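You operate a simulated robot arm through the tools that you are given. There is no shell and no other tool.

You run a simulated two-armed robot. Do the job below in one go: nothing can be reset, and whatever is moved stays where it is left.

TASK
Test the coupler in the cup at 40 kPa, vent, and switch off.
Fine: switch on, set the dial, shut the clamp, press the green button and wait for a lamp; the blue button vents; leave the clamp shut.

The check looks at the end state, three seconds after you hand in, the way a careful person would. Anything else that was tipped, shoved, dropped, spilled or broken makes it a failure.

THE ROBOT
Two 7-joint arms with fingered hands on one trunk that stands fixed in place. Base frame: the origin is at the foot of the trunk, x ahead of it, y to its left, z up. Units: m, rad, N and s.
The left shoulder is at [0.139, 0.17, 1.082], the right one opposite. With the tool pointing down near the work surface each hand reaches from about 0.42 to 0.84 m from the base axis, measured 20 degrees to its own side. Payload 4 kg a hand.
The tool frame of a hand sits at the grasp point between the pads (the TCP): z along the fingers, y along the line on which they close. The tips reach 0.026 m beyond it. The gripper opens to 0.132 m. The gripper's body begins 0.073 m behind the TCP. The gripper is a hand of 4 fingers: y runs from the thumb to the fingers, the wrist lies at [0, 0, -0.224] in the tool frame.
Orientation is that of the tool frame in the base frame, as a unit quaternion [x, y, z, w]. With the fingers straight down and closing along the base's y, the tool's x points along the base's -x, its y along +y and its z along -z.

THE INTERFACE
- The arms move only by the tool servo_tool. It takes "left_moves", "right_moves" or both (then of equal length, played together; a hand with none holds still); each is text: rows parted by semicolons, each of 6 numbers parted by spaces: the shift along the base's x, y, z in m, then the turn, a rotation vector about the base's x, y, z in rad. In form: dx dy dz ax ay az; .... A call has 1 to 20 rows; each row shifts and turns the commanded pose from where the row before left it. A row lasts 0.2 s, in which the tool goes at most 0.05 m and 0.15 rad; a call with a longer step from one row to the next is refused whole. A pose out of reach is approached as far as the arm can. The call stops where the force on the tool passes 40 N (or 10 N more than at its start, if that is more) or the arm is blocked; 0.2 s more then pass. In this call time passes only in rows, and 0.2 s behind the last. The reply holds the time, the measured pose of the TCP, the force on the tool along the base axes, the opening and the grip force, in the units named above and with some noise, with the torque about the TCP (base axes, N m) and any sound that the robot's microphone picked up.
- Cameras (640 x 400 px; columns grow to the right, rows downward): "scene" is now at [0.222, 0.0739, 1.2697]; the picture's right is [0.80, -0.60, 0.00], its down [-0.28, -0.38, -0.88] and it looks along [0.52, 0.71, -0.48] (base axes); focal length 214 px, centre (320, 200). "left" rides on the left gripper at [-0.073, 0.006, -0.094] in its tool frame; the picture's right is [-0.08, -1.00, 0.00], its down [0.79, -0.06, -0.62] and it looks along [0.61, -0.05, 0.79] (tool axes); focal length 230 px, centre (320, 200). "right" rides on the right gripper at [0.073, 0.006, -0.094] in its tool frame; the picture's right is [-0.08, 1.00, 0.00], its down [-0.78, -0.06, -0.62] and it looks along [-0.62, -0.05, 0.79] (tool axes); focal length 230 px, centre (320, 200). There is no depth. A picture from a camera that has moved, and an enlarged one, comes with that camera's place and axes in the base frame and with its lens.
- capture(camera): a new picture of that camera. The clock stands still meanwhile.
- lift_body(by): slides the trunk up (or, below 0, down) by that many m; the arms and the scene camera ride with it, the base frame stays. It gives what a move gives, with no picture.
- curl_fingers(finger1, finger2, finger3, thumb_bend, hand): sets how far each is bent, from 0 (flat) to 1 (curled in); at 0.3 the hand is open as for a grip, at 0.7 the pads meet at the TCP. One left out holds its place. A second passes; each finger stops where it meets its share of the squeeze, and holds until it gets a number again. It is the only way to open and close the hand. It gives what a move gives, with no picture; readings hold the bend of each and the force on the fingers (four entries, about 0 where the hand has none), thumb and palm.
- turn_head(pan, tilt): turns the head with the scene camera to pan (to the left, within 1.396 rad either way) and tilt (down, from -0.506 to 1.204), counted from straight ahead of the robot. It gives what a move gives.
- zoom(camera, box): a new picture of the part [left, top, right, bottom] of that camera's present view, enlarged. The clock stands still meanwhile.
- job_done(): hands the job in; it is judged then, once.

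Nothing tells you positions but the pictures and the camera data. Unless the task says otherwise, let go and move clear before handing in.

The tools are called after "Emit:" by a JSON object that holds its "op" and its "data". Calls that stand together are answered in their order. servo_tool: Moves the arms, as the interface text tells. Its arguments: {"type":"object","properties":{"left_moves":{"type":"string"},"right_moves":{"type":"string"}},"required":[]} The other tools are called the same way: lift_body (by) slides the trunk up or down; curl_fingers (finger1, finger2, finger3, thumb_bend, hand) moves the fingers one by one; turn_head (pan, tilt) turns the head that bears the scene camera; capture (camera) takes a picture; zoom (camera, box) takes an enlarged picture of a part of a camera's view; job_done () hands the job in.

At the start:

```text
clock: 0.0
left_tcp_pos: [0.3477, 0.5156, 1.2014]
left_tcp_rot: [0.0, 1.0, 0.0, 0.0]
left_ft_force: [0.3, -0.2, -0.1]
left_wrist_torque: [-0.01, 0.02, -0.02]
left_grip_width: 0.132
left_grasp_force: 0.2
left_shape: jaw
left_bend: [0.3, 0.3, 0.3, 0.3]
left_finger forces: [0.0, 0.0, 0.0, 0.1, 0.1, 0.0]
right_tcp_pos: [0.454, 0.0797, 1.2]
right_tcp_rot: [-0.001, 1.0, 0.0, 0.001]
right_ft_force: [-0.3, -0.5, -0.1]
right_wrist_torque: [0.0, 0.01, 0.01]
right_grip_width: 0.1318
right_grasp_force: 0.0
right_shape: jaw
right_bend: [0.3, 0.3, 0.3, 0.3]
right_finger forces: [0.0, 0.0, 0.0, 0.1, 0.0, 0.0]
trunk travel left (down, up): [-0.1, 0.251]
head pan, tilt: [0.932, 0.496]
```

scene: 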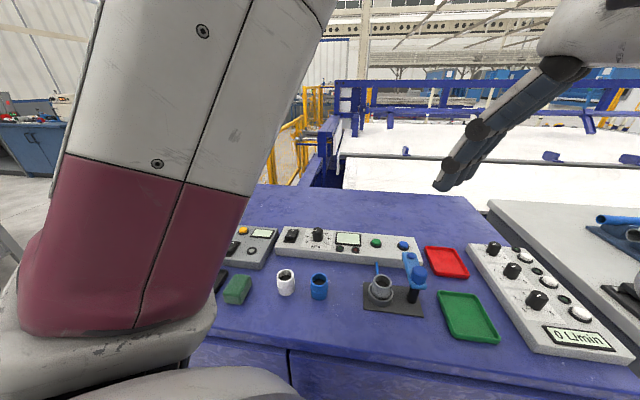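
right: 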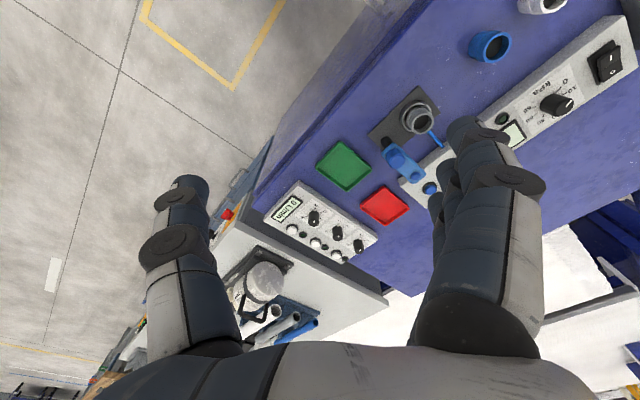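
left: 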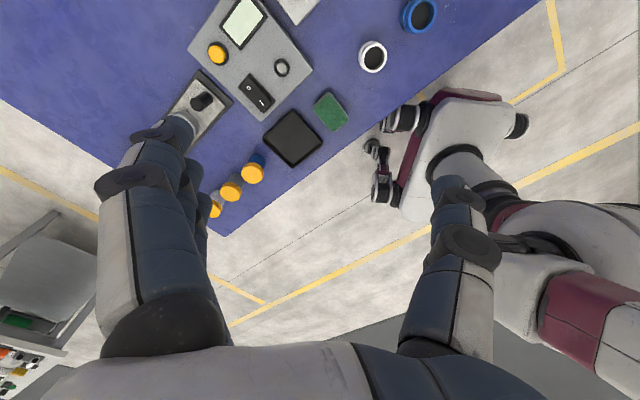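

I see a bench with a control panel (switch, dial, display, green and blue buttons), a test cup with a clamp, trays, and other devices. I'll look closer before moving anything.

Emit:
{"op": "zoom", "data": {"camera": "scene", "box": [260, 210, 440, 322]}}

Emit:
{"op": "zoom", "data": {"camera": "scene", "box": [200, 210, 360, 310]}}

Emit:
{"op": "zoom", "data": {"camera": "right", "box": [360, 0, 640, 220]}}

Emit:
{"op": "zoom", "data": {"camera": "scene", "box": [420, 220, 640, 360]}}

```text
3.56 times, centred on (350, 266) of scene
camera zoom: at [0.222, 0.0739, 1.2697], right [0.8, -0.6, 0.0], down [-0.28, -0.38, -0.88], along [0.52, 0.71, -0.48], focal length 763 px, centre (213, -35)
```

zoom: 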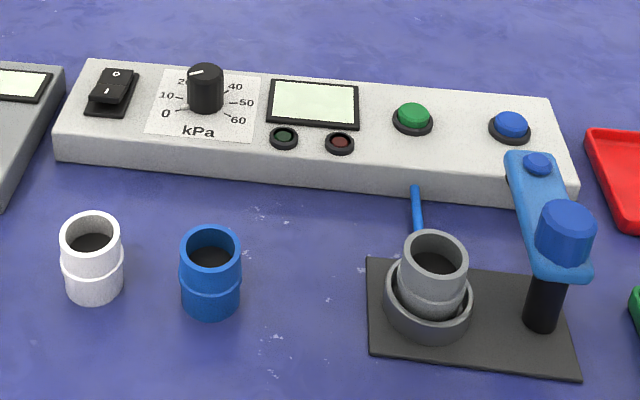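

```text
4.00 times, centred on (280, 260) of scene
camera zoom: at [0.222, 0.0739, 1.2697], right [0.8, -0.6, 0.0], down [-0.28, -0.38, -0.88], along [0.52, 0.71, -0.48], focal length 858 px, centre (480, -40)
```

zoom: 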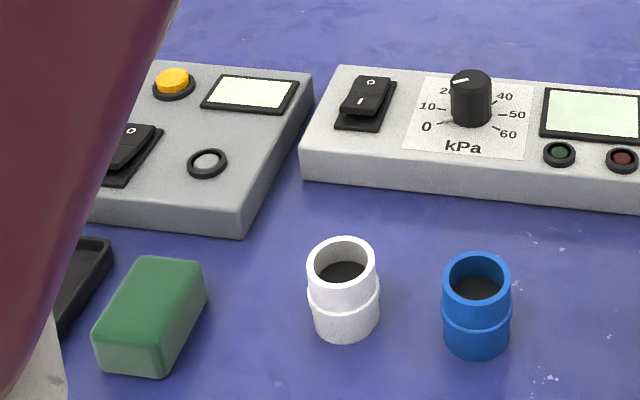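

```text
1.82 times, centred on (500, 110) of right
camera zoom: at [0.3786, 0.0847, 1.2922], right [0.08, 1.0, 0.0], down [0.78, -0.06, 0.62], along [0.62, -0.05, -0.79], focal length 418 px, centre (-7, 364)
```

zoom: 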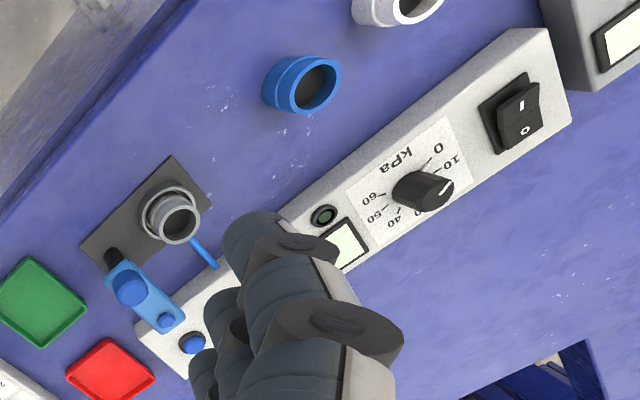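

```text
2.86 times, centred on (530, 290) of scene
camera zoom: at [0.222, 0.0739, 1.2697], right [0.8, -0.6, 0.0], down [-0.28, -0.38, -0.88], along [0.52, 0.71, -0.48], focal length 613 px, centre (-280, -57)
```

zoom: 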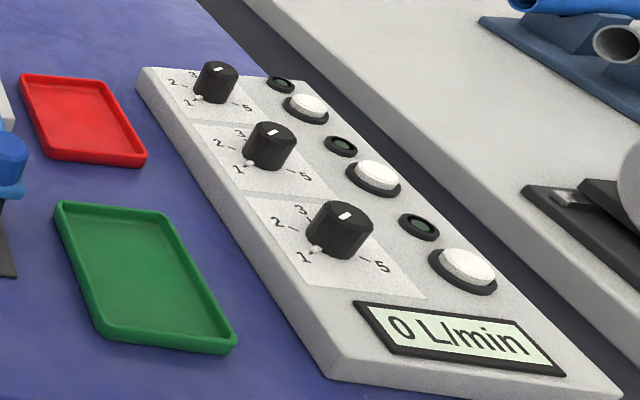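

The panel runs diagonally away to the left, with its power switch at the far-left end, and the grey coupler sits in the cup near (0.55, 0.27, 0.86). I'll move the left hand over the panel for a closer look.

Emit:
{"op": "servo_tool", "data": {"left_moves": "0.0287 -0.0143 -0.0167 0 0 0; 0.0287 -0.0143 -0.0167 0 0 0; 0.0287 -0.0143 -0.0167 0 0 0; 0.0287 -0.0143 -0.0167 0 0 0; 0.0287 -0.0143 -0.0167 0 0 0; 0.0287 -0.0143 -0.0167 0 0 0"}}

Emit:
{"op": "capture", "data": {"camera": "left"}}

Emit:
{"op": "capture", "data": {"camera": "scene"}}

```text
clock: 1.4
left_tcp_pos: [0.5215, 0.4287, 1.0979]
left_tcp_rot: [0.0, 1.0, 0.0, -0.001]
left_ft_force: [0.3, 0.4, 0.9]
left_wrist_torque: [-0.04, 0.01, 0.0]
left_grip_width: 0.1318
left_grasp_force: 0.1
left_shape: jaw
left_bend: [0.3, 0.3, 0.3, 0.3]
left_finger forces: [0.0, 0.0, 0.0, 0.0, 0.0, 0.0]
right_tcp_pos: [0.4546, 0.0798, 1.1999]
right_tcp_rot: [-0.001, 1.0, -0.001, 0.0]
right_ft_force: [0.4, -0.6, -0.1]
right_wrist_torque: [-0.02, -0.01, 0.01]
right_grip_width: 0.1317
right_grasp_force: 0.0
right_shape: jaw
right_bend: [0.3, 0.3, 0.3, 0.3]
right_finger forces: [0.1, 0.0, 0.0, 0.0, 0.0, 0.1]
trunk travel left (down, up): [-0.1, 0.251]
head pan, tilt: [0.932, 0.496]
```

```text
taken
camera left: at [0.5948, 0.4347, 1.1923], right [0.08, -1.0, 0.0], down [-0.78, -0.06, 0.62], along [-0.62, -0.05, -0.79], focal length 230 px, centre (320, 200)
```

left: 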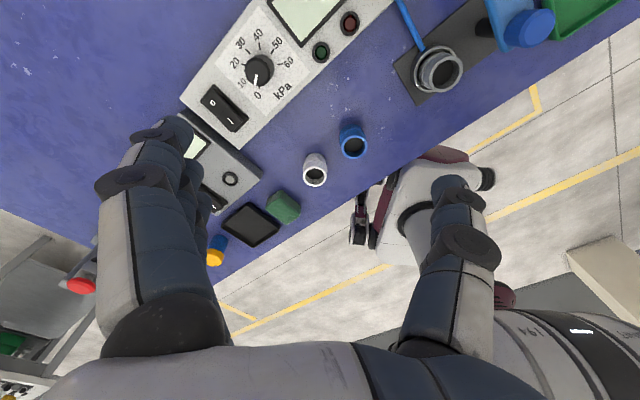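

```text
taken
camera scene: at [0.2227, 0.074, 1.2694], right [0.8, -0.6, 0.0], down [-0.28, -0.38, -0.88], along [0.52, 0.71, -0.48], focal length 214 px, centre (320, 200)
```

scene: 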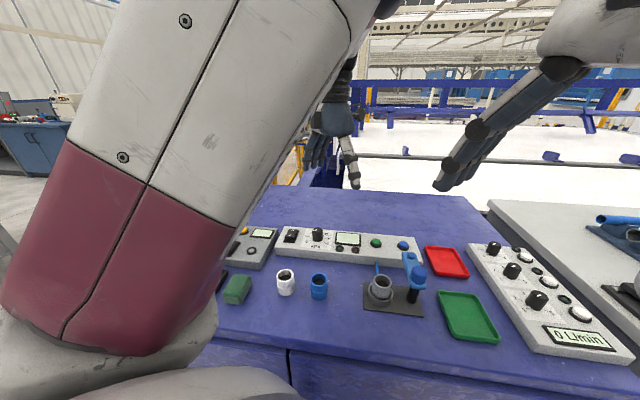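

The left camera now shows the dial and switch clearly. I'll zoom in to read them.

Emit:
{"op": "zoom", "data": {"camera": "left", "box": [180, 0, 380, 125]}}

Emit:
{"op": "zoom", "data": {"camera": "left", "box": [380, 0, 580, 125]}}

```text
3.20 times, centred on (280, 62) of left
camera zoom: at [0.5948, 0.4347, 1.1923], right [0.08, -1.0, 0.0], down [-0.78, -0.06, 0.62], along [-0.62, -0.05, -0.79], focal length 736 px, centre (448, 640)
```

zoom: 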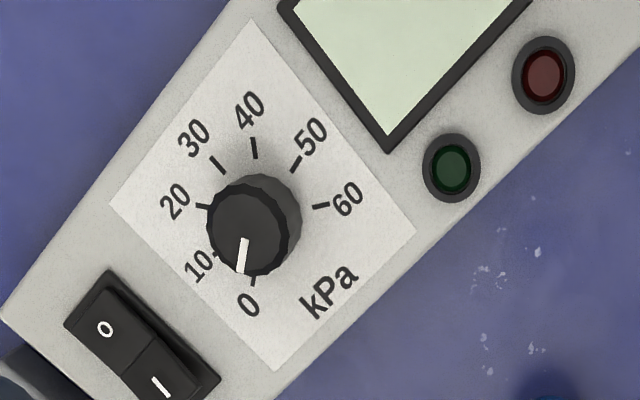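

```text
3.20 times, centred on (480, 62) of left
camera zoom: at [0.5948, 0.4347, 1.1923], right [0.08, -1.0, 0.0], down [-0.78, -0.06, 0.62], along [-0.62, -0.05, -0.79], focal length 736 px, centre (-192, 640)
```

zoom: 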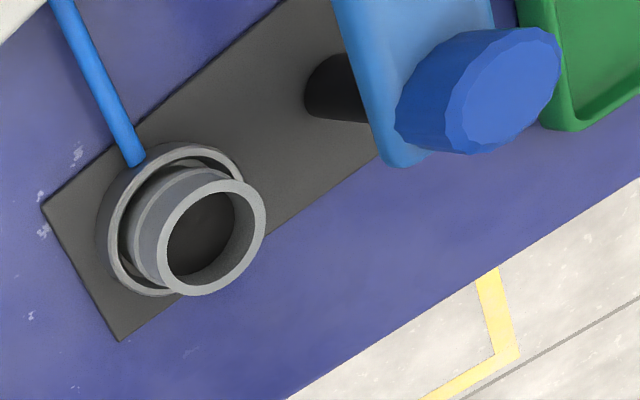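

The dial is at 0 and needs half a turn clockwise to reach 40. The panel is off, with the rocker's O side pressed. I'll move the right hand clear and look at the clamp with the left camera.

Emit:
{"op": "servo_tool", "data": {"left_moves": "0.008 -0.028 -0.005 0 0 0; 0.008 -0.028 -0.005 0 0 0; 0.008 -0.028 -0.005 0 0 0; 0.008 -0.028 -0.005 0 0 0; 0.008 -0.028 -0.005 0 0 0", "right_moves": "0 -0.045 0 0 0 0; 0 -0.045 0 0 0 0; 0 -0.045 0 0 0 0; 0 -0.045 0 0 0 0; 0 -0.045 0 0 0 0"}}

Emit:
{"op": "capture", "data": {"camera": "left"}}

Emit:
{"op": "capture", "data": {"camera": "right"}}

Emit:
{"op": "capture", "data": {"camera": "scene"}}

```text
clock: 2.6
left_tcp_pos: [0.576, 0.3215, 1.0629]
left_tcp_rot: [-0.02, 0.999, -0.028, -0.006]
left_ft_force: [-0.3, -0.8, 0.2]
left_wrist_torque: [0.05, 0.04, -0.04]
left_grip_width: 0.1318
left_grasp_force: 0.0
left_shape: jaw
left_bend: [0.3, 0.3, 0.3, 0.3]
left_finger forces: [0.0, 0.0, 0.0, 0.1, 0.1, 0.1]
left hand out of reach, approached as far as the arm can: row 4, 5
right_tcp_pos: [0.4534, -0.1474, 1.2005]
right_tcp_rot: [0.0, 1.0, 0.001, 0.0]
right_ft_force: [0.5, -0.3, -0.3]
right_wrist_torque: [0.02, 0.01, 0.0]
right_grip_width: 0.1319
right_grasp_force: 0.0
right_shape: jaw
right_bend: [0.3, 0.3, 0.3, 0.3]
right_finger forces: [0.0, 0.0, 0.0, 0.0, 0.0, 0.0]
trunk travel left (down, up): [-0.1, 0.251]
head pan, tilt: [0.932, 0.496]
```

```text
taken
camera left: at [0.6502, 0.3342, 1.1555], right [0.12, -0.99, 0.05], down [-0.78, -0.06, 0.63], along [-0.62, -0.12, -0.78], focal length 230 px, centre (320, 200)
```

left: 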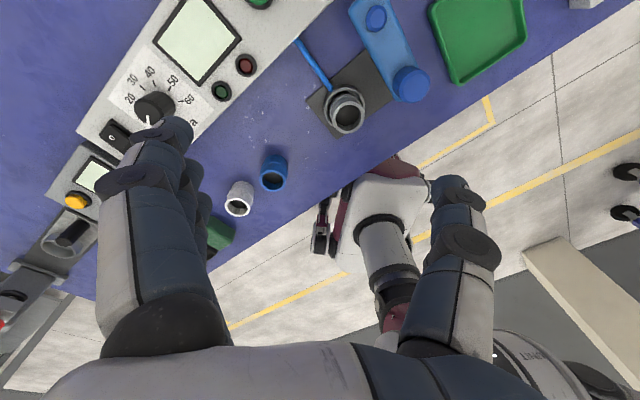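

```text
taken
camera right: at [0.3794, -0.1425, 1.2922], right [0.08, 1.0, 0.0], down [0.78, -0.06, 0.62], along [0.62, -0.05, -0.79], focal length 230 px, centre (320, 200)
```

right: 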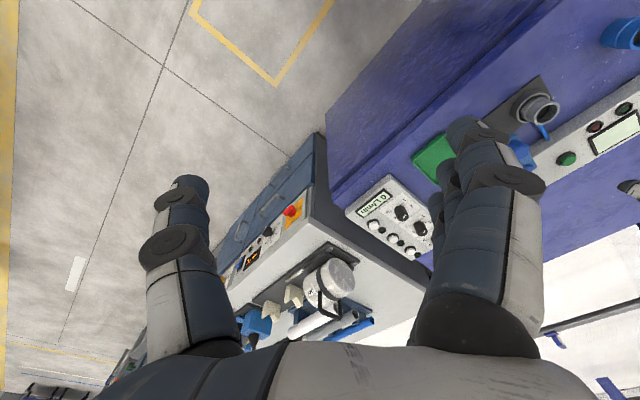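

```text
taken
camera scene: at [0.2223, 0.0729, 1.2697], right [0.8, -0.6, 0.0], down [-0.28, -0.38, -0.88], along [0.52, 0.71, -0.48], focal length 214 px, centre (320, 200)
```

scene: 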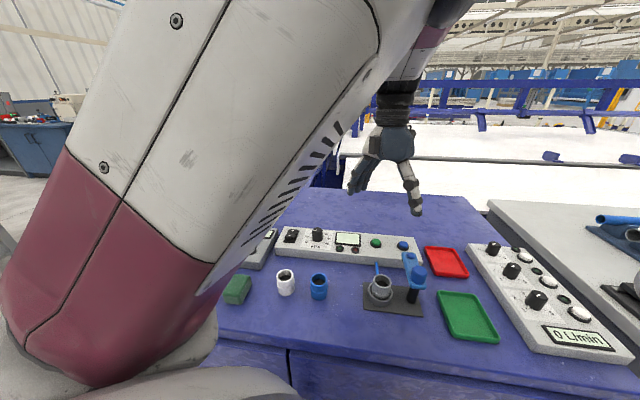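

The left arm is near its limit here, but I can now see the clamp from above. I'll zoom in on it.

Emit:
{"op": "zoom", "data": {"camera": "left", "box": [280, 0, 440, 140]}}

Emit:
{"op": "zoom", "data": {"camera": "scene", "box": [350, 230, 450, 330]}}

```text
2.86 times, centred on (360, 70) of left
camera zoom: at [0.6502, 0.3342, 1.1555], right [0.12, -0.99, 0.05], down [-0.78, -0.06, 0.63], along [-0.62, -0.12, -0.78], focal length 657 px, centre (206, 571)
```

zoom: 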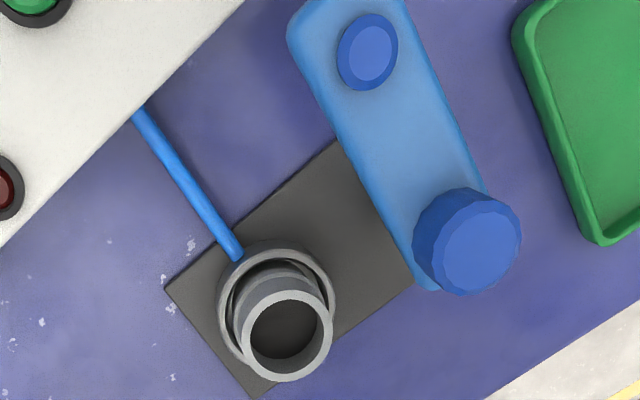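

```text
4.00 times, centred on (400, 280) of scene
camera zoom: at [0.2223, 0.0729, 1.2697], right [0.8, -0.6, 0.0], down [-0.28, -0.38, -0.88], along [0.52, 0.71, -0.48], focal length 858 px, centre (0, -120)
```

zoom: 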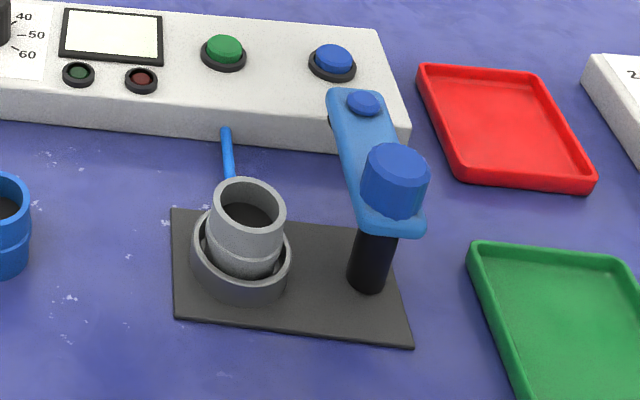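

The clamp is a horizontal swing arm on a post near (0.61, 0.22). It needs about 90° counter-clockwise to come over the cup at (0.55, 0.27). I'll pull the left hand back toward the switch and bring the right hand in for a lower view of the clamp.

Emit:
{"op": "servo_tool", "data": {"left_moves": "-0.0095 0.025 0 0 0 0; -0.0095 0.025 0 0 0 0; -0.0095 0.025 0 0 0 0; -0.0095 0.025 0 0 0 0; -0.0095 0.025 0 0 0 0; -0.0095 0.025 0 0 0 0; -0.0095 0.025 0 0 0 0; -0.0095 0.025 0 0 0 0", "right_moves": "-0.0025 0.0334 -0.025 0 0 0; -0.0025 0.0334 -0.025 0 0 0; -0.0025 0.0334 -0.025 0 0 0; -0.0025 0.0334 -0.025 0 0 0; -0.0025 0.0334 -0.025 0 0 0; -0.0025 0.0334 -0.025 0 0 0; -0.0025 0.0334 -0.025 0 0 0; -0.0025 0.0334 -0.025 0 0 0"}}

Emit:
{"op": "capture", "data": {"camera": "right"}}

Emit:
{"op": "capture", "data": {"camera": "left"}}

Emit:
{"op": "capture", "data": {"camera": "scene"}}

```text
clock: 4.4
left_tcp_pos: [0.5038, 0.5051, 1.0726]
left_tcp_rot: [0.0, 1.0, 0.0, 0.001]
left_ft_force: [0.2, -0.2, 0.2]
left_wrist_torque: [-0.01, 0.05, -0.04]
left_grip_width: 0.1317
left_grasp_force: 0.1
left_shape: jaw
left_bend: [0.3, 0.3, 0.3, 0.3]
left_finger forces: [0.0, 0.0, 0.1, 0.0, 0.1, 0.0]
right_tcp_pos: [0.4328, 0.1228, 1.0003]
right_tcp_rot: [0.001, 1.0, -0.001, -0.001]
right_ft_force: [-0.2, -0.2, 0.2]
right_wrist_torque: [-0.01, -0.04, 0.0]
right_grip_width: 0.1318
right_grasp_force: 0.0
right_shape: jaw
right_bend: [0.3, 0.3, 0.3, 0.3]
right_finger forces: [0.0, 0.0, 0.0, 0.0, 0.0, 0.1]
trunk travel left (down, up): [-0.1, 0.251]
head pan, tilt: [0.932, 0.496]
```

```text
taken
camera right: at [0.3587, 0.1281, 1.0922], right [0.08, 1.0, 0.0], down [0.78, -0.06, 0.62], along [0.62, -0.05, -0.79], focal length 230 px, centre (320, 200)
```

right: 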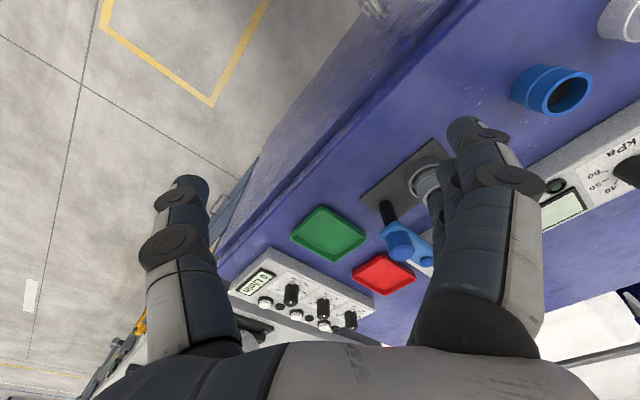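

```text
taken
camera left: at [0.577, 0.5112, 1.1653], right [0.08, -1.0, 0.0], down [-0.78, -0.06, 0.62], along [-0.62, -0.05, -0.79], focal length 230 px, centre (320, 200)
```

left: 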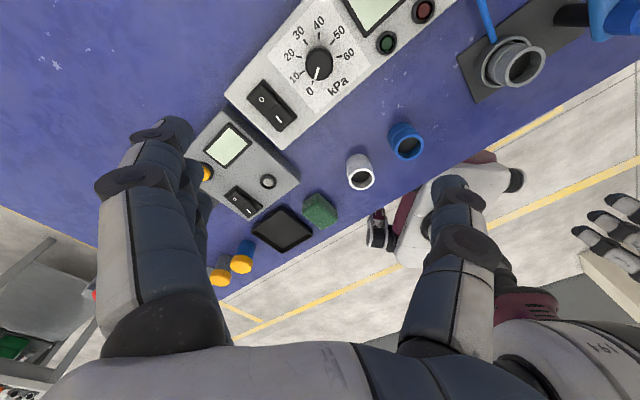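

```text
taken
camera scene: at [0.2222, 0.0749, 1.2695], right [0.8, -0.6, 0.0], down [-0.28, -0.38, -0.88], along [0.52, 0.71, -0.48], focal length 214 px, centre (320, 200)
```

scene: 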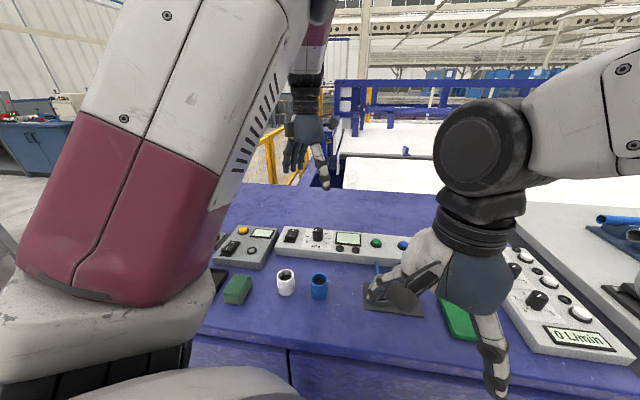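

Emit:
{"op": "zoom", "data": {"camera": "right", "box": [340, 120, 480, 290]}}

Emit:
{"op": "zoom", "data": {"camera": "left", "box": [200, 0, 400, 160]}}

Emit:
{"op": "zoom", "data": {"camera": "left", "box": [420, 0, 640, 120]}}

```text
2.35 times, centred on (410, 205) of right
camera zoom: at [0.3587, 0.1281, 1.0922], right [0.08, 1.0, 0.0], down [0.78, -0.06, 0.62], along [0.62, -0.05, -0.79], focal length 541 px, centre (108, 188)
```

zoom: 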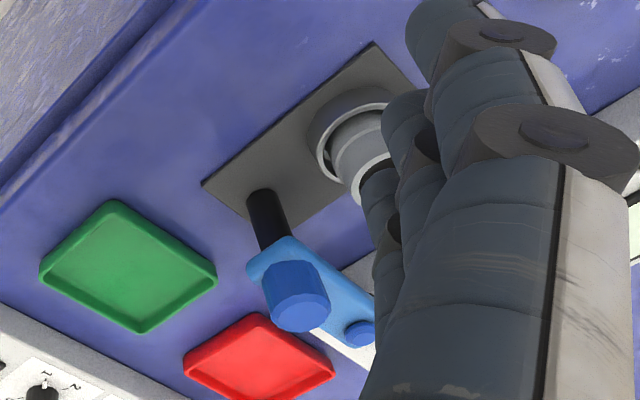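

```text
2.50 times, centred on (300, 80) of left
camera zoom: at [0.577, 0.5112, 1.1653], right [0.08, -1.0, 0.0], down [-0.78, -0.06, 0.62], along [-0.62, -0.05, -0.79], focal length 575 px, centre (370, 500)
```

zoom: 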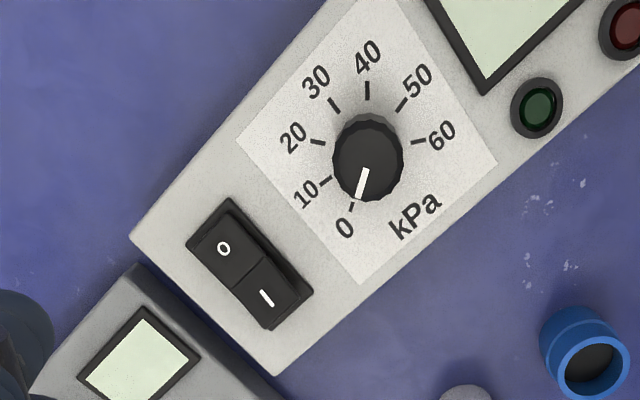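

```text
2.91 times, centred on (530, 60) of left
camera zoom: at [0.577, 0.5112, 1.1653], right [0.08, -1.0, 0.0], down [-0.78, -0.06, 0.62], along [-0.62, -0.05, -0.79], focal length 669 px, centre (-291, 607)
```

zoom: 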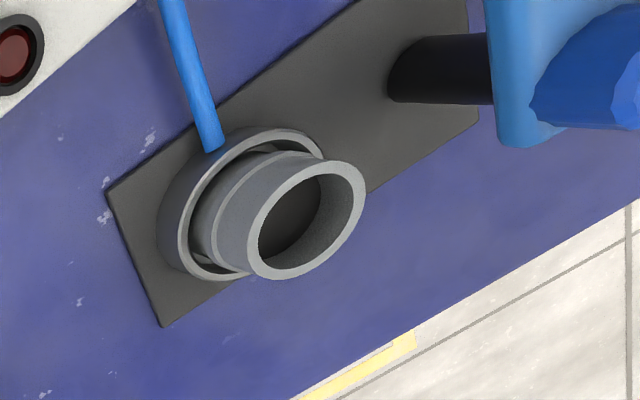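

The dial top is at about (0.538, 0.510, 0.87) and the switch's I side at about (0.466, 0.560). I'll shape the left hand into a poker, with the middle finger and thumb pinched and the others curled in.

Emit:
{"op": "curl_fingers", "data": {"hand": "left", "finger1": 1.0, "finger2": 0.7, "finger3": 1.0, "thumb_bend": 0.7}}

Emit:
{"op": "capture", "data": {"camera": "left"}}

Emit:
{"op": "zoom", "data": {"camera": "scene", "box": [240, 60, 400, 260]}}

```text
clock: 5.4
left_tcp_pos: [0.5047, 0.5044, 1.0724]
left_tcp_rot: [0.0, 1.0, 0.0, -0.001]
left_ft_force: [0.4, -1.0, 0.0]
left_wrist_torque: [-0.03, -0.02, -0.03]
left_grip_width: 0.0392
left_grasp_force: 0.2
left_shape: fingers
left_bend: [1.0, 0.7, 1.0, 0.7]
left_finger forces: [0.0, 0.0, 0.1, 0.0, 0.0, 0.0]
right_tcp_pos: [0.4329, 0.1224, 0.9995]
right_tcp_rot: [-0.001, 1.0, 0.0, -0.001]
right_ft_force: [-0.2, 0.7, 0.1]
right_wrist_torque: [0.0, 0.01, -0.02]
right_grip_width: 0.132
right_grasp_force: 0.1
right_shape: jaw
right_bend: [0.3, 0.3, 0.3, 0.3]
right_finger forces: [0.0, 0.0, 0.1, 0.0, 0.1, 0.0]
trunk travel left (down, up): [-0.1, 0.251]
head pan, tilt: [0.932, 0.496]
```

```text
taken
camera left: at [0.5769, 0.5102, 1.1661], right [0.08, -1.0, 0.0], down [-0.79, -0.06, 0.62], along [-0.61, -0.05, -0.79], focal length 230 px, centre (320, 200)
```

left: 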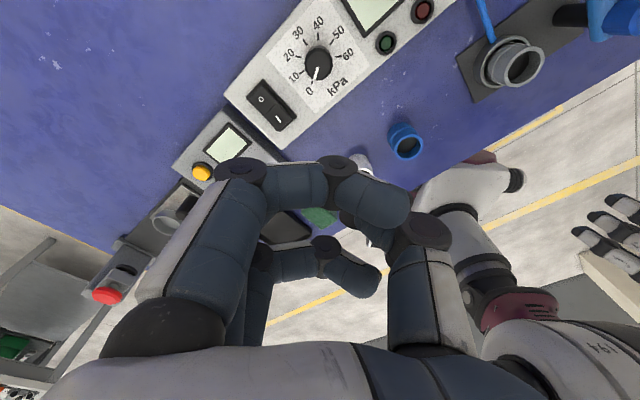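

```text
2.00 times, centred on (320, 160) of scene
camera zoom: at [0.222, 0.074, 1.2697], right [0.8, -0.6, 0.0], down [-0.28, -0.38, -0.88], along [0.52, 0.71, -0.48], focal length 429 px, centre (320, 280)
```

zoom: 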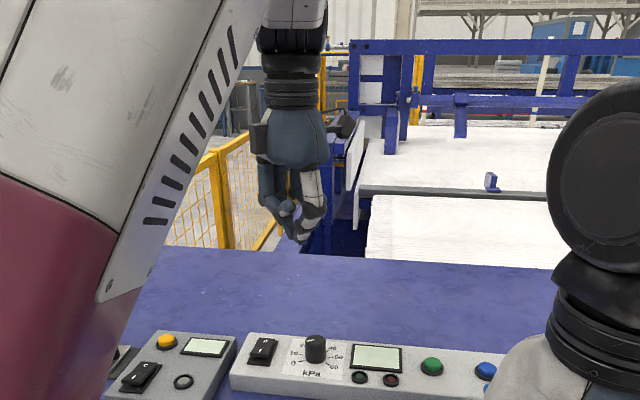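

Emit:
{"op": "zoom", "data": {"camera": "left", "box": [200, 130, 480, 350]}}

Emit:
{"op": "zoom", "data": {"camera": "scene", "box": [280, 110, 350, 200]}}

```text
1.82 times, centred on (340, 240) of left
camera zoom: at [0.5769, 0.5102, 1.1661], right [0.08, -1.0, 0.0], down [-0.79, -0.06, 0.62], along [-0.61, -0.05, -0.79], focal length 418 px, centre (284, 127)
```

zoom: 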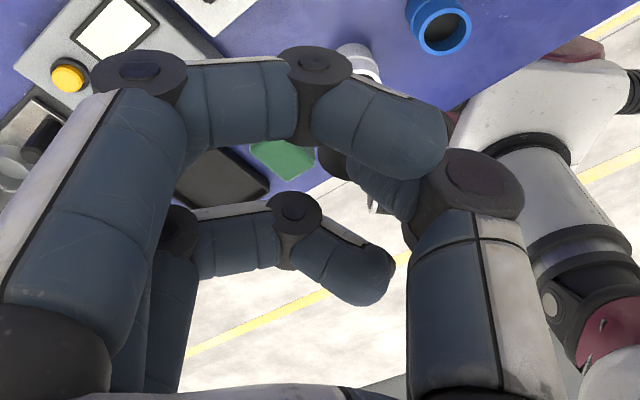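

```text
4.44 times, centred on (315, 155) of scene
camera zoom: at [0.222, 0.074, 1.2697], right [0.8, -0.6, 0.0], down [-0.28, -0.38, -0.88], along [0.52, 0.71, -0.48], focal length 953 px, centre (342, 400)
```

zoom: 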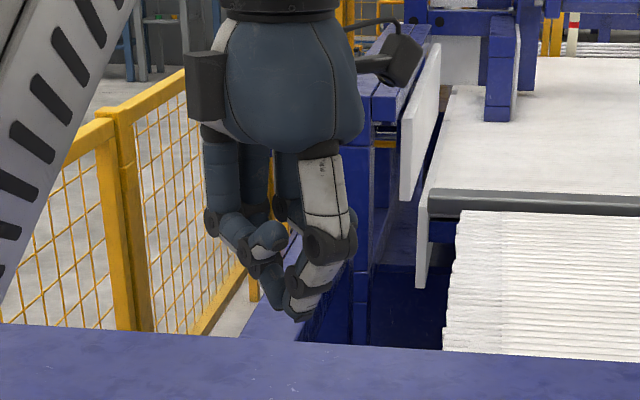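

The poker shape looks good: the thumb and middle fingertip are lowest. I'll move the left hand above the I side of the switch and check alignment before pressing.

Emit:
{"op": "servo_tool", "data": {"left_moves": "-0.008 0.0107 -0.0315 0 0 0; -0.008 0.0107 -0.0315 0 0 0; -0.008 0.0107 -0.0315 0 0 0; -0.008 0.0107 -0.0315 0 0 0; -0.008 0.0107 -0.0315 0 0 0"}}

Emit:
{"op": "capture", "data": {"camera": "left"}}

Emit:
{"op": "capture", "data": {"camera": "scene"}}

```text
clock: 6.6
left_tcp_pos: [0.4644, 0.5574, 0.9137]
left_tcp_rot: [0.0, 1.0, 0.0, 0.0]
left_ft_force: [-0.2, -0.4, 0.2]
left_wrist_torque: [0.04, 0.0, -0.02]
left_grip_width: 0.0389
left_grasp_force: 0.1
left_shape: fingers
left_bend: [1.0, 0.7, 1.0, 0.7]
left_finger forces: [0.0, 0.0, 0.0, 0.0, 0.0, 0.0]
right_tcp_pos: [0.4326, 0.1219, 1.0003]
right_tcp_rot: [0.0, 1.0, -0.001, 0.0]
right_ft_force: [0.0, 0.0, 0.6]
right_wrist_torque: [0.0, 0.0, -0.03]
right_grip_width: 0.1321
right_grasp_force: 0.1
right_shape: jaw
right_bend: [0.3, 0.3, 0.3, 0.3]
right_finger forces: [0.0, 0.0, 0.0, 0.0, 0.1, 0.1]
trunk travel left (down, up): [-0.1, 0.251]
head pan, tilt: [0.932, 0.496]
```

```text
taken
camera left: at [0.537, 0.5637, 1.0075], right [0.08, -1.0, 0.0], down [-0.78, -0.06, 0.62], along [-0.62, -0.05, -0.79], focal length 230 px, centre (320, 200)
```

left: 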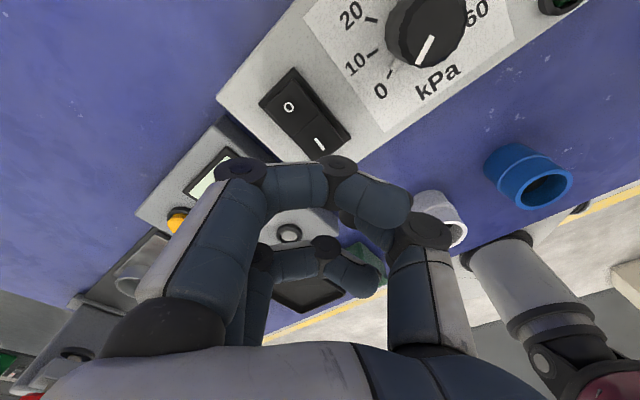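

```text
taken
camera scene: at [0.2224, 0.0744, 1.2695], right [0.8, -0.6, 0.0], down [-0.28, -0.38, -0.88], along [0.52, 0.71, -0.48], focal length 214 px, centre (320, 200)
```

scene: 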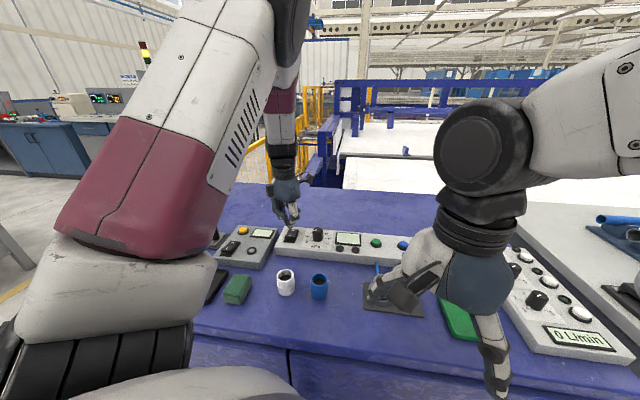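

Emit:
{"op": "zoom", "data": {"camera": "scene", "box": [250, 170, 350, 270]}}

```text
4.00 times, centred on (300, 220) of scene
camera zoom: at [0.2224, 0.0744, 1.2695], right [0.8, -0.6, 0.0], down [-0.28, -0.38, -0.88], along [0.52, 0.71, -0.48], focal length 858 px, centre (400, 120)
```

zoom: 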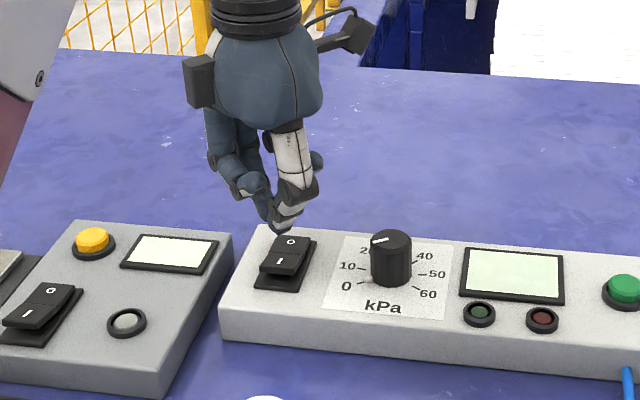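

The fingertip sits directly above the I end of the rocker. I'll lower slowly and watch the force.

Emit:
{"op": "servo_tool", "data": {"left_moves": "0 0 -0.005 0 0 0; 0 0 -0.005 0 0 0; 0 0 -0.005 0 0 0; 0 0 -0.005 0 0 0; 0 0 -0.005 0 0 0; 0 0 -0.003 0 0 0; 0 0 -0.003 0 0 0"}}

Emit:
{"op": "zoom", "data": {"camera": "scene", "box": [250, 170, 350, 270]}}

```text
clock: 8.2
left_tcp_pos: [0.4638, 0.5591, 0.884]
left_tcp_rot: [-0.001, 1.0, 0.0, 0.001]
left_ft_force: [-0.7, 0.0, 0.1]
left_wrist_torque: [-0.03, -0.02, 0.01]
left_grip_width: 0.0391
left_grasp_force: 0.0
left_shape: fingers
left_bend: [1.0, 0.7, 1.0, 0.7]
left_finger forces: [0.1, 0.1, 0.0, 0.0, 0.1, 0.0]
right_tcp_pos: [0.4328, 0.1219, 1.0012]
right_tcp_rot: [-0.001, 1.0, -0.001, 0.0]
right_ft_force: [0.2, -0.2, 0.0]
right_wrist_torque: [-0.03, -0.01, 0.05]
right_grip_width: 0.1317
right_grasp_force: 0.1
right_shape: jaw
right_bend: [0.3, 0.3, 0.3, 0.3]
right_finger forces: [0.0, 0.0, 0.1, 0.0, 0.0, 0.0]
trunk travel left (down, up): [-0.1, 0.251]
head pan, tilt: [0.932, 0.496]
```

```text
4.00 times, centred on (300, 220) of scene
camera zoom: at [0.2221, 0.074, 1.2696], right [0.8, -0.6, 0.0], down [-0.28, -0.38, -0.88], along [0.52, 0.71, -0.48], focal length 858 px, centre (400, 120)
```

zoom: 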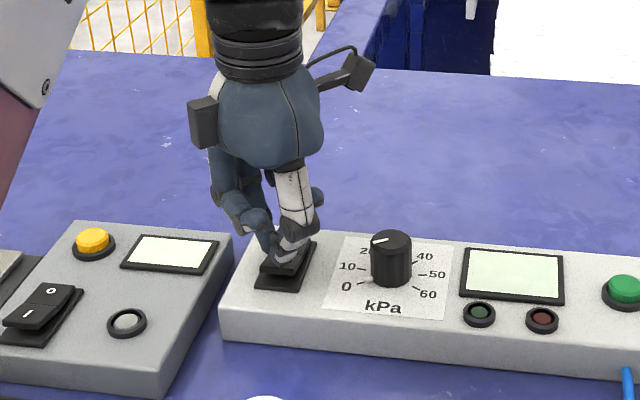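

Emit:
{"op": "servo_tool", "data": {"left_moves": "0 0 -0.003 0 0 0; 0 0 -0.003 0 0 0; 0 0 -0.003 0 0 0; 0 0 -0.002 0 0 0"}}

Emit:
{"op": "zoom", "data": {"camera": "scene", "box": [250, 170, 350, 270]}}

```text
clock: 9.2
left_tcp_pos: [0.4631, 0.5587, 0.8738]
left_tcp_rot: [0.001, 1.0, -0.001, 0.001]
left_ft_force: [-0.6, 0.1, 2.4]
left_wrist_torque: [0.01, -0.03, 0.06]
left_grip_width: 0.039
left_grasp_force: 1.0
left_shape: fingers
left_bend: [1.0, 0.7, 1.0, 0.7]
left_finger forces: [0.0, 2.3, 0.1, 0.0, 0.1, 0.2]
right_tcp_pos: [0.4336, 0.1216, 1.001]
right_tcp_rot: [-0.001, 1.0, 0.0, 0.002]
right_ft_force: [0.7, -1.0, 0.5]
right_wrist_torque: [-0.04, -0.01, -0.01]
right_grip_width: 0.1321
right_grasp_force: 0.1
right_shape: jaw
right_bend: [0.3, 0.3, 0.3, 0.3]
right_finger forces: [0.0, 0.2, 0.0, 0.1, 0.0, 0.1]
trunk travel left (down, up): [-0.1, 0.251]
head pan, tilt: [0.932, 0.496]
```

```text
4.00 times, centred on (300, 220) of scene
camera zoom: at [0.2217, 0.0738, 1.2698], right [0.8, -0.6, 0.0], down [-0.28, -0.38, -0.88], along [0.52, 0.71, -0.48], focal length 858 px, centre (400, 120)
```

zoom: 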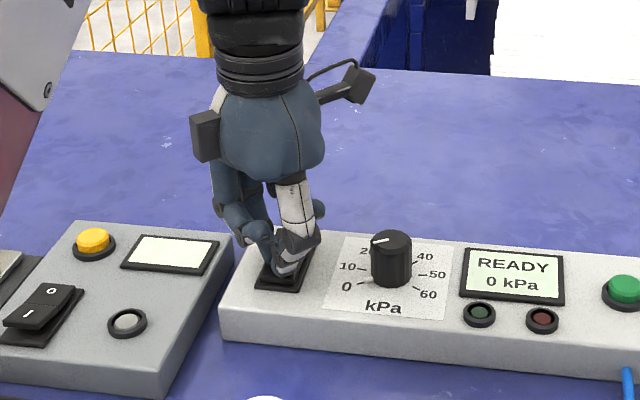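

The panel is on and the display reads "READY 0 kPa". I'll raise the hand, move above the dial and open the finger and thumb slightly.

Emit:
{"op": "servo_tool", "data": {"left_moves": "0 0 0.02 0 0 0; 0 0 0.03 0 0 0; 0.015 -0.01 0.02 0 0 0; 0.02 -0.013 0 0 0 0; 0.02 -0.013 0 0 0 0; 0.02 -0.013 0 0 0 0"}}

Emit:
{"op": "curl_fingers", "data": {"hand": "left", "finger2": 0.5, "thumb_bend": 0.5}}

Emit:
{"op": "capture", "data": {"camera": "left"}}

Emit:
{"op": "zoom", "data": {"camera": "scene", "box": [250, 150, 370, 270]}}

```text
clock: 10.6
left_tcp_pos: [0.5398, 0.5087, 0.9413]
left_tcp_rot: [-0.001, 1.0, 0.0, 0.0]
left_ft_force: [-0.1, 0.3, 0.0]
left_wrist_torque: [0.0, 0.01, 0.01]
left_grip_width: 0.0388
left_grasp_force: 0.1
left_shape: fingers
left_bend: [1.0, 0.7, 1.0, 0.7]
left_finger forces: [0.1, 0.1, 0.0, 0.1, 0.0, 0.0]
right_tcp_pos: [0.4326, 0.122, 1.0004]
right_tcp_rot: [-0.001, 1.0, 0.0, 0.0]
right_ft_force: [0.6, 0.7, 0.8]
right_wrist_torque: [0.02, -0.01, 0.02]
right_grip_width: 0.1321
right_grasp_force: 0.0
right_shape: jaw
right_bend: [0.3, 0.3, 0.3, 0.3]
right_finger forces: [0.0, 0.0, 0.0, 0.0, 0.0, 0.1]
trunk travel left (down, up): [-0.1, 0.251]
head pan, tilt: [0.932, 0.496]
```

```text
clock: 11.6
left_tcp_pos: [0.5398, 0.509, 0.9436]
left_tcp_rot: [0.0, 1.0, -0.001, 0.0]
left_ft_force: [-1.3, -1.2, -0.3]
left_wrist_torque: [0.03, 0.03, 0.0]
left_grip_width: 0.0472
left_grasp_force: 0.1
left_shape: fingers
left_bend: [1.0, 0.5, 1.0, 0.5]
left_finger forces: [0.0, 0.1, 0.1, 0.0, 0.1, 0.0]
right_tcp_pos: [0.4324, 0.1231, 1.0006]
right_tcp_rot: [0.0, 1.0, 0.0, 0.001]
right_ft_force: [-0.1, -1.3, 0.0]
right_wrist_torque: [0.02, 0.02, -0.01]
right_grip_width: 0.1317
right_grasp_force: 0.1
right_shape: jaw
right_bend: [0.3, 0.3, 0.3, 0.3]
right_finger forces: [0.1, 0.0, 0.0, 0.0, 0.0, 0.0]
trunk travel left (down, up): [-0.1, 0.251]
head pan, tilt: [0.932, 0.496]
```

```text
taken
camera left: at [0.6121, 0.515, 1.0364], right [0.08, -1.0, 0.0], down [-0.79, -0.06, 0.62], along [-0.61, -0.05, -0.79], focal length 230 px, centre (320, 200)
```

left: 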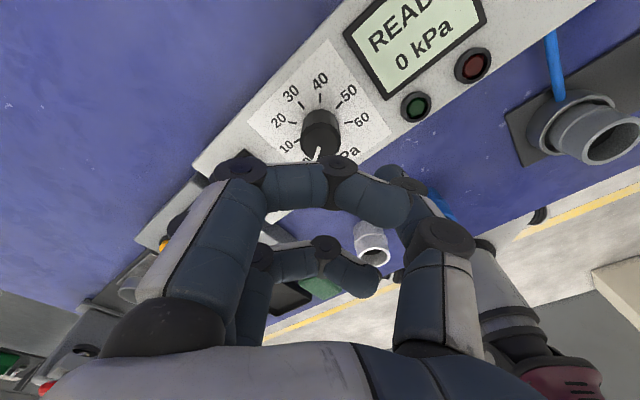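

```text
3.33 times, centred on (310, 210) of scene
camera zoom: at [0.222, 0.0739, 1.2697], right [0.8, -0.6, 0.0], down [-0.28, -0.38, -0.88], along [0.52, 0.71, -0.48], focal length 715 px, centre (353, 167)
```

zoom: 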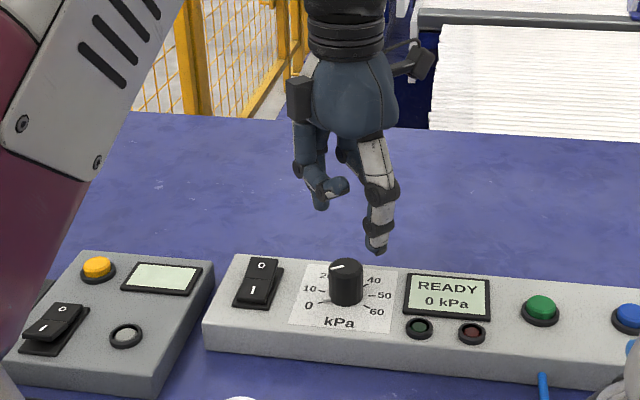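

Emit:
{"op": "zoom", "data": {"camera": "left", "box": [240, 40, 440, 200]}}

```text
2.50 times, centred on (340, 120) of left
camera zoom: at [0.6121, 0.515, 1.0364], right [0.08, -1.0, 0.0], down [-0.79, -0.06, 0.62], along [-0.61, -0.05, -0.79], focal length 575 px, centre (270, 400)
```

zoom: 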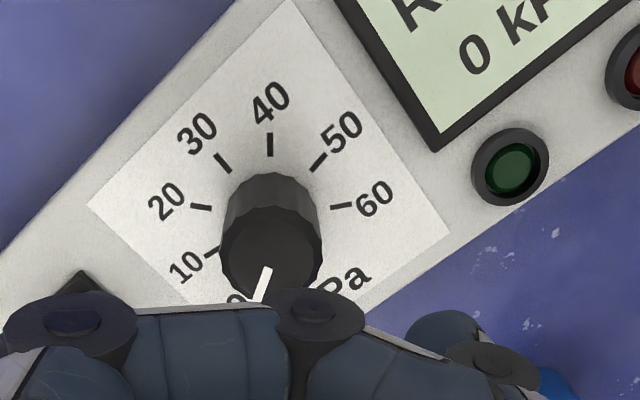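

The knob axis is near (0.538, 0.509) with its top at about z 0.873. I'll turn the wrist ahead by +90° above the dial, so I can try the whole clockwise turn in one grip.

Emit:
{"op": "servo_tool", "data": {"left_moves": "0 0 0 0 0 0.15; 0 0 0 0 0 0.15; 0 0 0 0 0 0.15; 0 0 0 0 0 0.15; 0 0 0 0 0 0.15; 0 0 0 0 0 0.15; 0 0 0 0 0 0.15; 0 0 0 0 0 0.15; 0 0 0 0 0 0.15; 0 0 0 0 0 0.15"}}

Emit:
{"op": "capture", "data": {"camera": "left"}}

Emit:
{"op": "capture", "data": {"camera": "scene"}}

```text
clock: 13.8
left_tcp_pos: [0.5393, 0.5092, 0.9437]
left_tcp_rot: [-0.683, 0.73, 0.0, 0.0]
left_ft_force: [-0.8, 0.0, 0.6]
left_wrist_torque: [-0.01, 0.03, 0.02]
left_grip_width: 0.0473
left_grasp_force: 0.1
left_shape: fingers
left_bend: [1.0, 0.5, 1.0, 0.5]
left_finger forces: [0.0, 0.0, 0.0, 0.1, 0.0, 0.0]
right_tcp_pos: [0.4331, 0.1227, 0.9999]
right_tcp_rot: [-0.001, 1.0, 0.0, 0.0]
right_ft_force: [-0.3, 0.1, -0.3]
right_wrist_torque: [-0.01, 0.02, -0.01]
right_grip_width: 0.1319
right_grasp_force: 0.1
right_shape: jaw
right_bend: [0.3, 0.3, 0.3, 0.3]
right_finger forces: [0.0, 0.0, 0.0, 0.0, 0.1, 0.0]
trunk travel left (down, up): [-0.1, 0.251]
head pan, tilt: [0.932, 0.496]
```

```text
taken
camera left: at [0.5381, 0.5823, 1.0366], right [1.0, 0.01, 0.0], down [0.01, -0.79, 0.62], along [0.01, -0.62, -0.79], focal length 230 px, centre (320, 200)
```

left: 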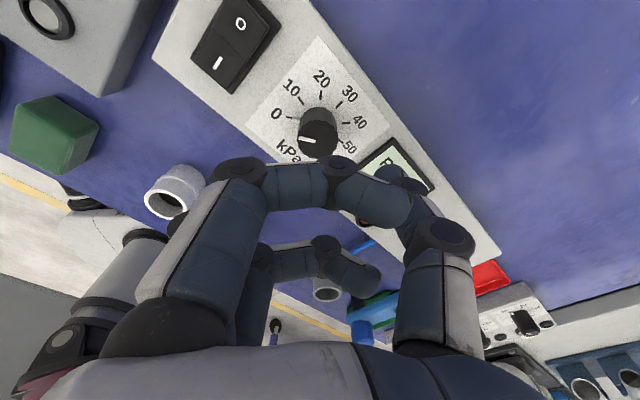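

```text
taken
camera scene: at [0.2221, 0.0739, 1.2696], right [0.8, -0.6, 0.0], down [-0.28, -0.38, -0.88], along [0.52, 0.71, -0.48], focal length 214 px, centre (320, 200)
```

scene: 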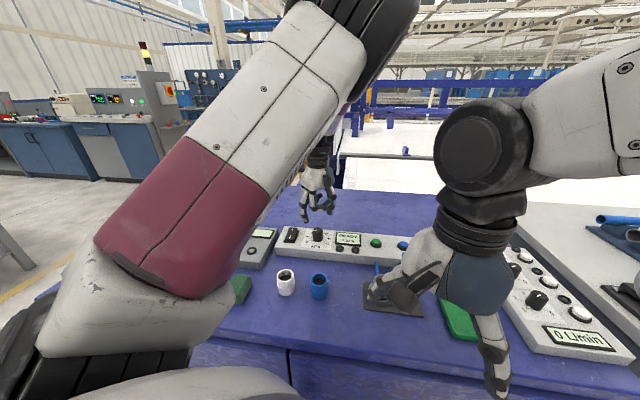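

Emit:
{"op": "zoom", "data": {"camera": "left", "box": [220, 40, 420, 200]}}

Emit:
{"op": "zoom", "data": {"camera": "scene", "box": [260, 160, 360, 270]}}

```text
2.50 times, centred on (320, 120) of left
camera zoom: at [0.5381, 0.5823, 1.0366], right [1.0, 0.01, 0.0], down [0.01, -0.79, 0.62], along [0.01, -0.62, -0.79], focal length 575 px, centre (320, 400)
```

zoom: 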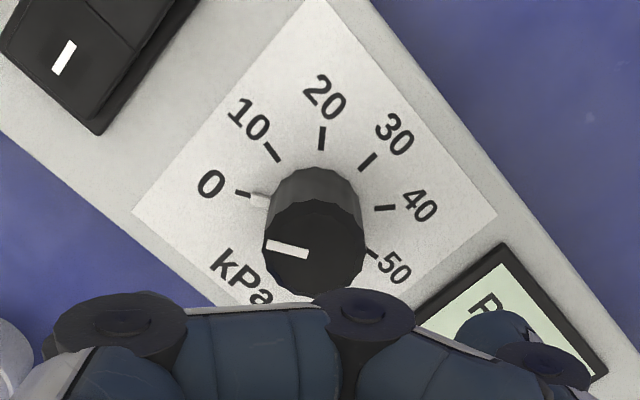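

```text
3.64 times, centred on (310, 215) of scene
camera zoom: at [0.2221, 0.0739, 1.2696], right [0.8, -0.6, 0.0], down [-0.28, -0.38, -0.88], along [0.52, 0.71, -0.48], focal length 780 px, centre (356, 146)
```

zoom: 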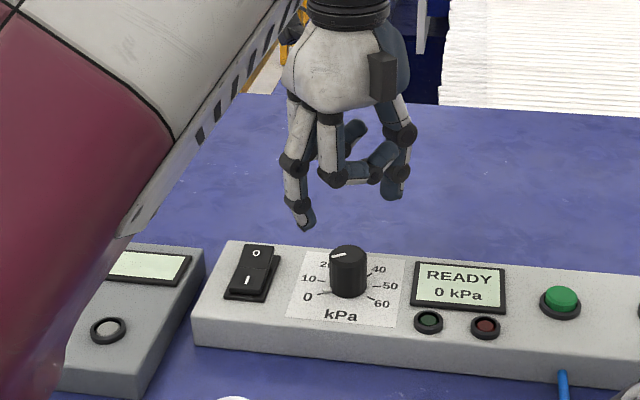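

The wrist reached +86° without trouble and the fingers straddle the knob. I'll lower around it and close.

Emit:
{"op": "servo_tool", "data": {"left_moves": "-0.0012 0.0008 -0.012 0 0 0; 0 0 -0.012 0 0 0; 0 0 -0.012 0 0 0; 0 0 -0.012 0 0 0; 0 0 -0.01 0 0 0; 0 0 -0.007 0 0 0"}}

Emit:
{"op": "zoom", "data": {"camera": "scene", "box": [260, 160, 360, 270]}}

Emit:
{"op": "capture", "data": {"camera": "left"}}

```text
clock: 15.2
left_tcp_pos: [0.5381, 0.5122, 0.8774]
left_tcp_rot: [-0.681, 0.732, 0.0, 0.001]
left_ft_force: [-0.1, 0.2, -0.5]
left_wrist_torque: [-0.02, -0.02, -0.01]
left_grip_width: 0.0473
left_grasp_force: 0.0
left_shape: fingers
left_bend: [1.0, 0.5, 1.0, 0.5]
left_finger forces: [0.0, 0.0, 0.0, 0.0, 0.1, 0.0]
right_tcp_pos: [0.4339, 0.1221, 0.9999]
right_tcp_rot: [-0.001, 1.0, 0.0, -0.001]
right_ft_force: [-0.5, 0.2, 0.6]
right_wrist_torque: [0.0, -0.03, -0.03]
right_grip_width: 0.1321
right_grasp_force: 0.1
right_shape: jaw
right_bend: [0.3, 0.3, 0.3, 0.3]
right_finger forces: [0.0, 0.1, 0.0, 0.0, 0.1, 0.0]
trunk travel left (down, up): [-0.1, 0.251]
head pan, tilt: [0.932, 0.496]
```

```text
3.64 times, centred on (310, 215) of scene
camera zoom: at [0.2222, 0.074, 1.2696], right [0.8, -0.6, 0.0], down [-0.28, -0.38, -0.88], along [0.52, 0.71, -0.48], focal length 780 px, centre (356, 146)
```

zoom: 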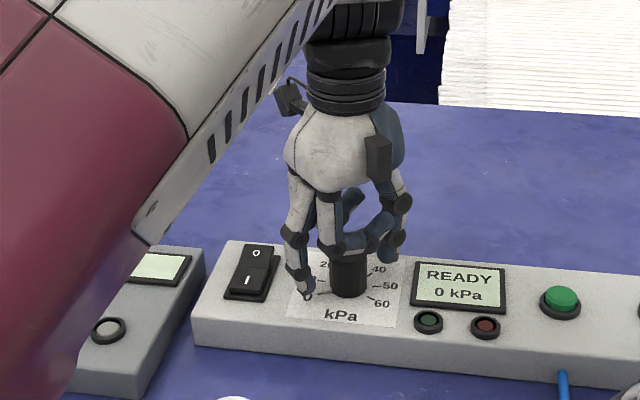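

```text
taken
camera left: at [0.5367, 0.5833, 0.9712], right [1.0, 0.01, 0.0], down [0.01, -0.79, 0.62], along [0.0, -0.62, -0.79], focal length 230 px, centre (320, 200)
```

left: 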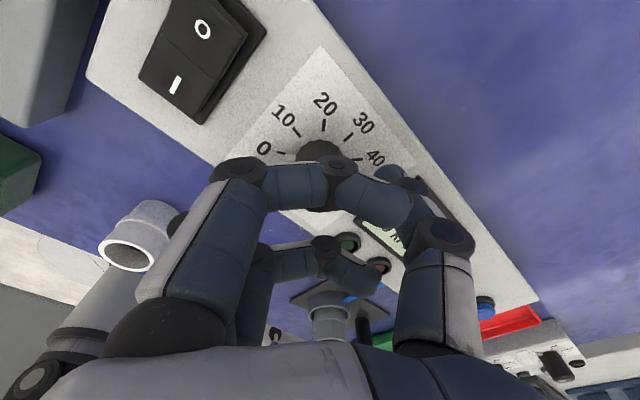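

The fingers straddle the knob with clearance all round. I'll close the middle finger and thumb on it.

Emit:
{"op": "curl_fingers", "data": {"hand": "left", "finger2": 0.72, "thumb_bend": 0.72}}

Emit:
{"op": "zoom", "data": {"camera": "scene", "box": [260, 160, 360, 270]}}

```text
clock: 16.2
left_tcp_pos: [0.5381, 0.5112, 0.8772]
left_tcp_rot: [-0.681, 0.732, 0.0, 0.0]
left_ft_force: [5.3, -0.3, -3.3]
left_wrist_torque: [-0.01, -0.04, -0.03]
left_grip_width: 0.0409
left_grasp_force: 9.9
left_shape: fingers
left_bend: [1.0, 0.62, 1.0, 0.65]
left_finger forces: [0.0, 7.7, 0.0, 0.1, 13.1, 0.0]
right_tcp_pos: [0.4321, 0.1227, 0.999]
right_tcp_rot: [0.0, 1.0, 0.001, 0.001]
right_ft_force: [0.1, 0.6, -0.6]
right_wrist_torque: [0.01, 0.01, 0.0]
right_grip_width: 0.1319
right_grasp_force: 0.0
right_shape: jaw
right_bend: [0.3, 0.3, 0.3, 0.3]
right_finger forces: [0.0, 0.0, 0.0, 0.1, 0.1, 0.0]
trunk travel left (down, up): [-0.1, 0.251]
head pan, tilt: [0.932, 0.496]
```

```text
3.64 times, centred on (310, 215) of scene
camera zoom: at [0.2229, 0.0741, 1.2694], right [0.8, -0.6, 0.0], down [-0.28, -0.38, -0.88], along [0.52, 0.71, -0.48], focal length 780 px, centre (356, 146)
```

zoom: 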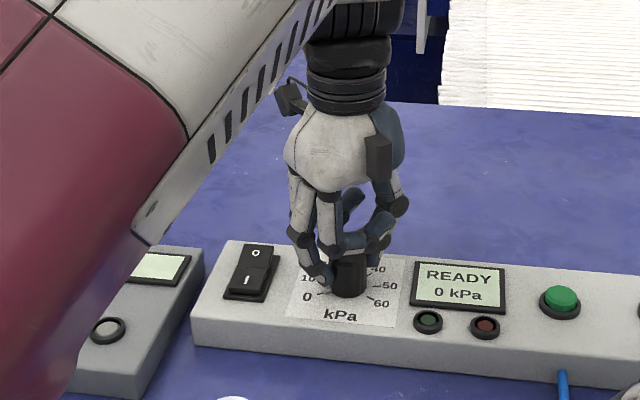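

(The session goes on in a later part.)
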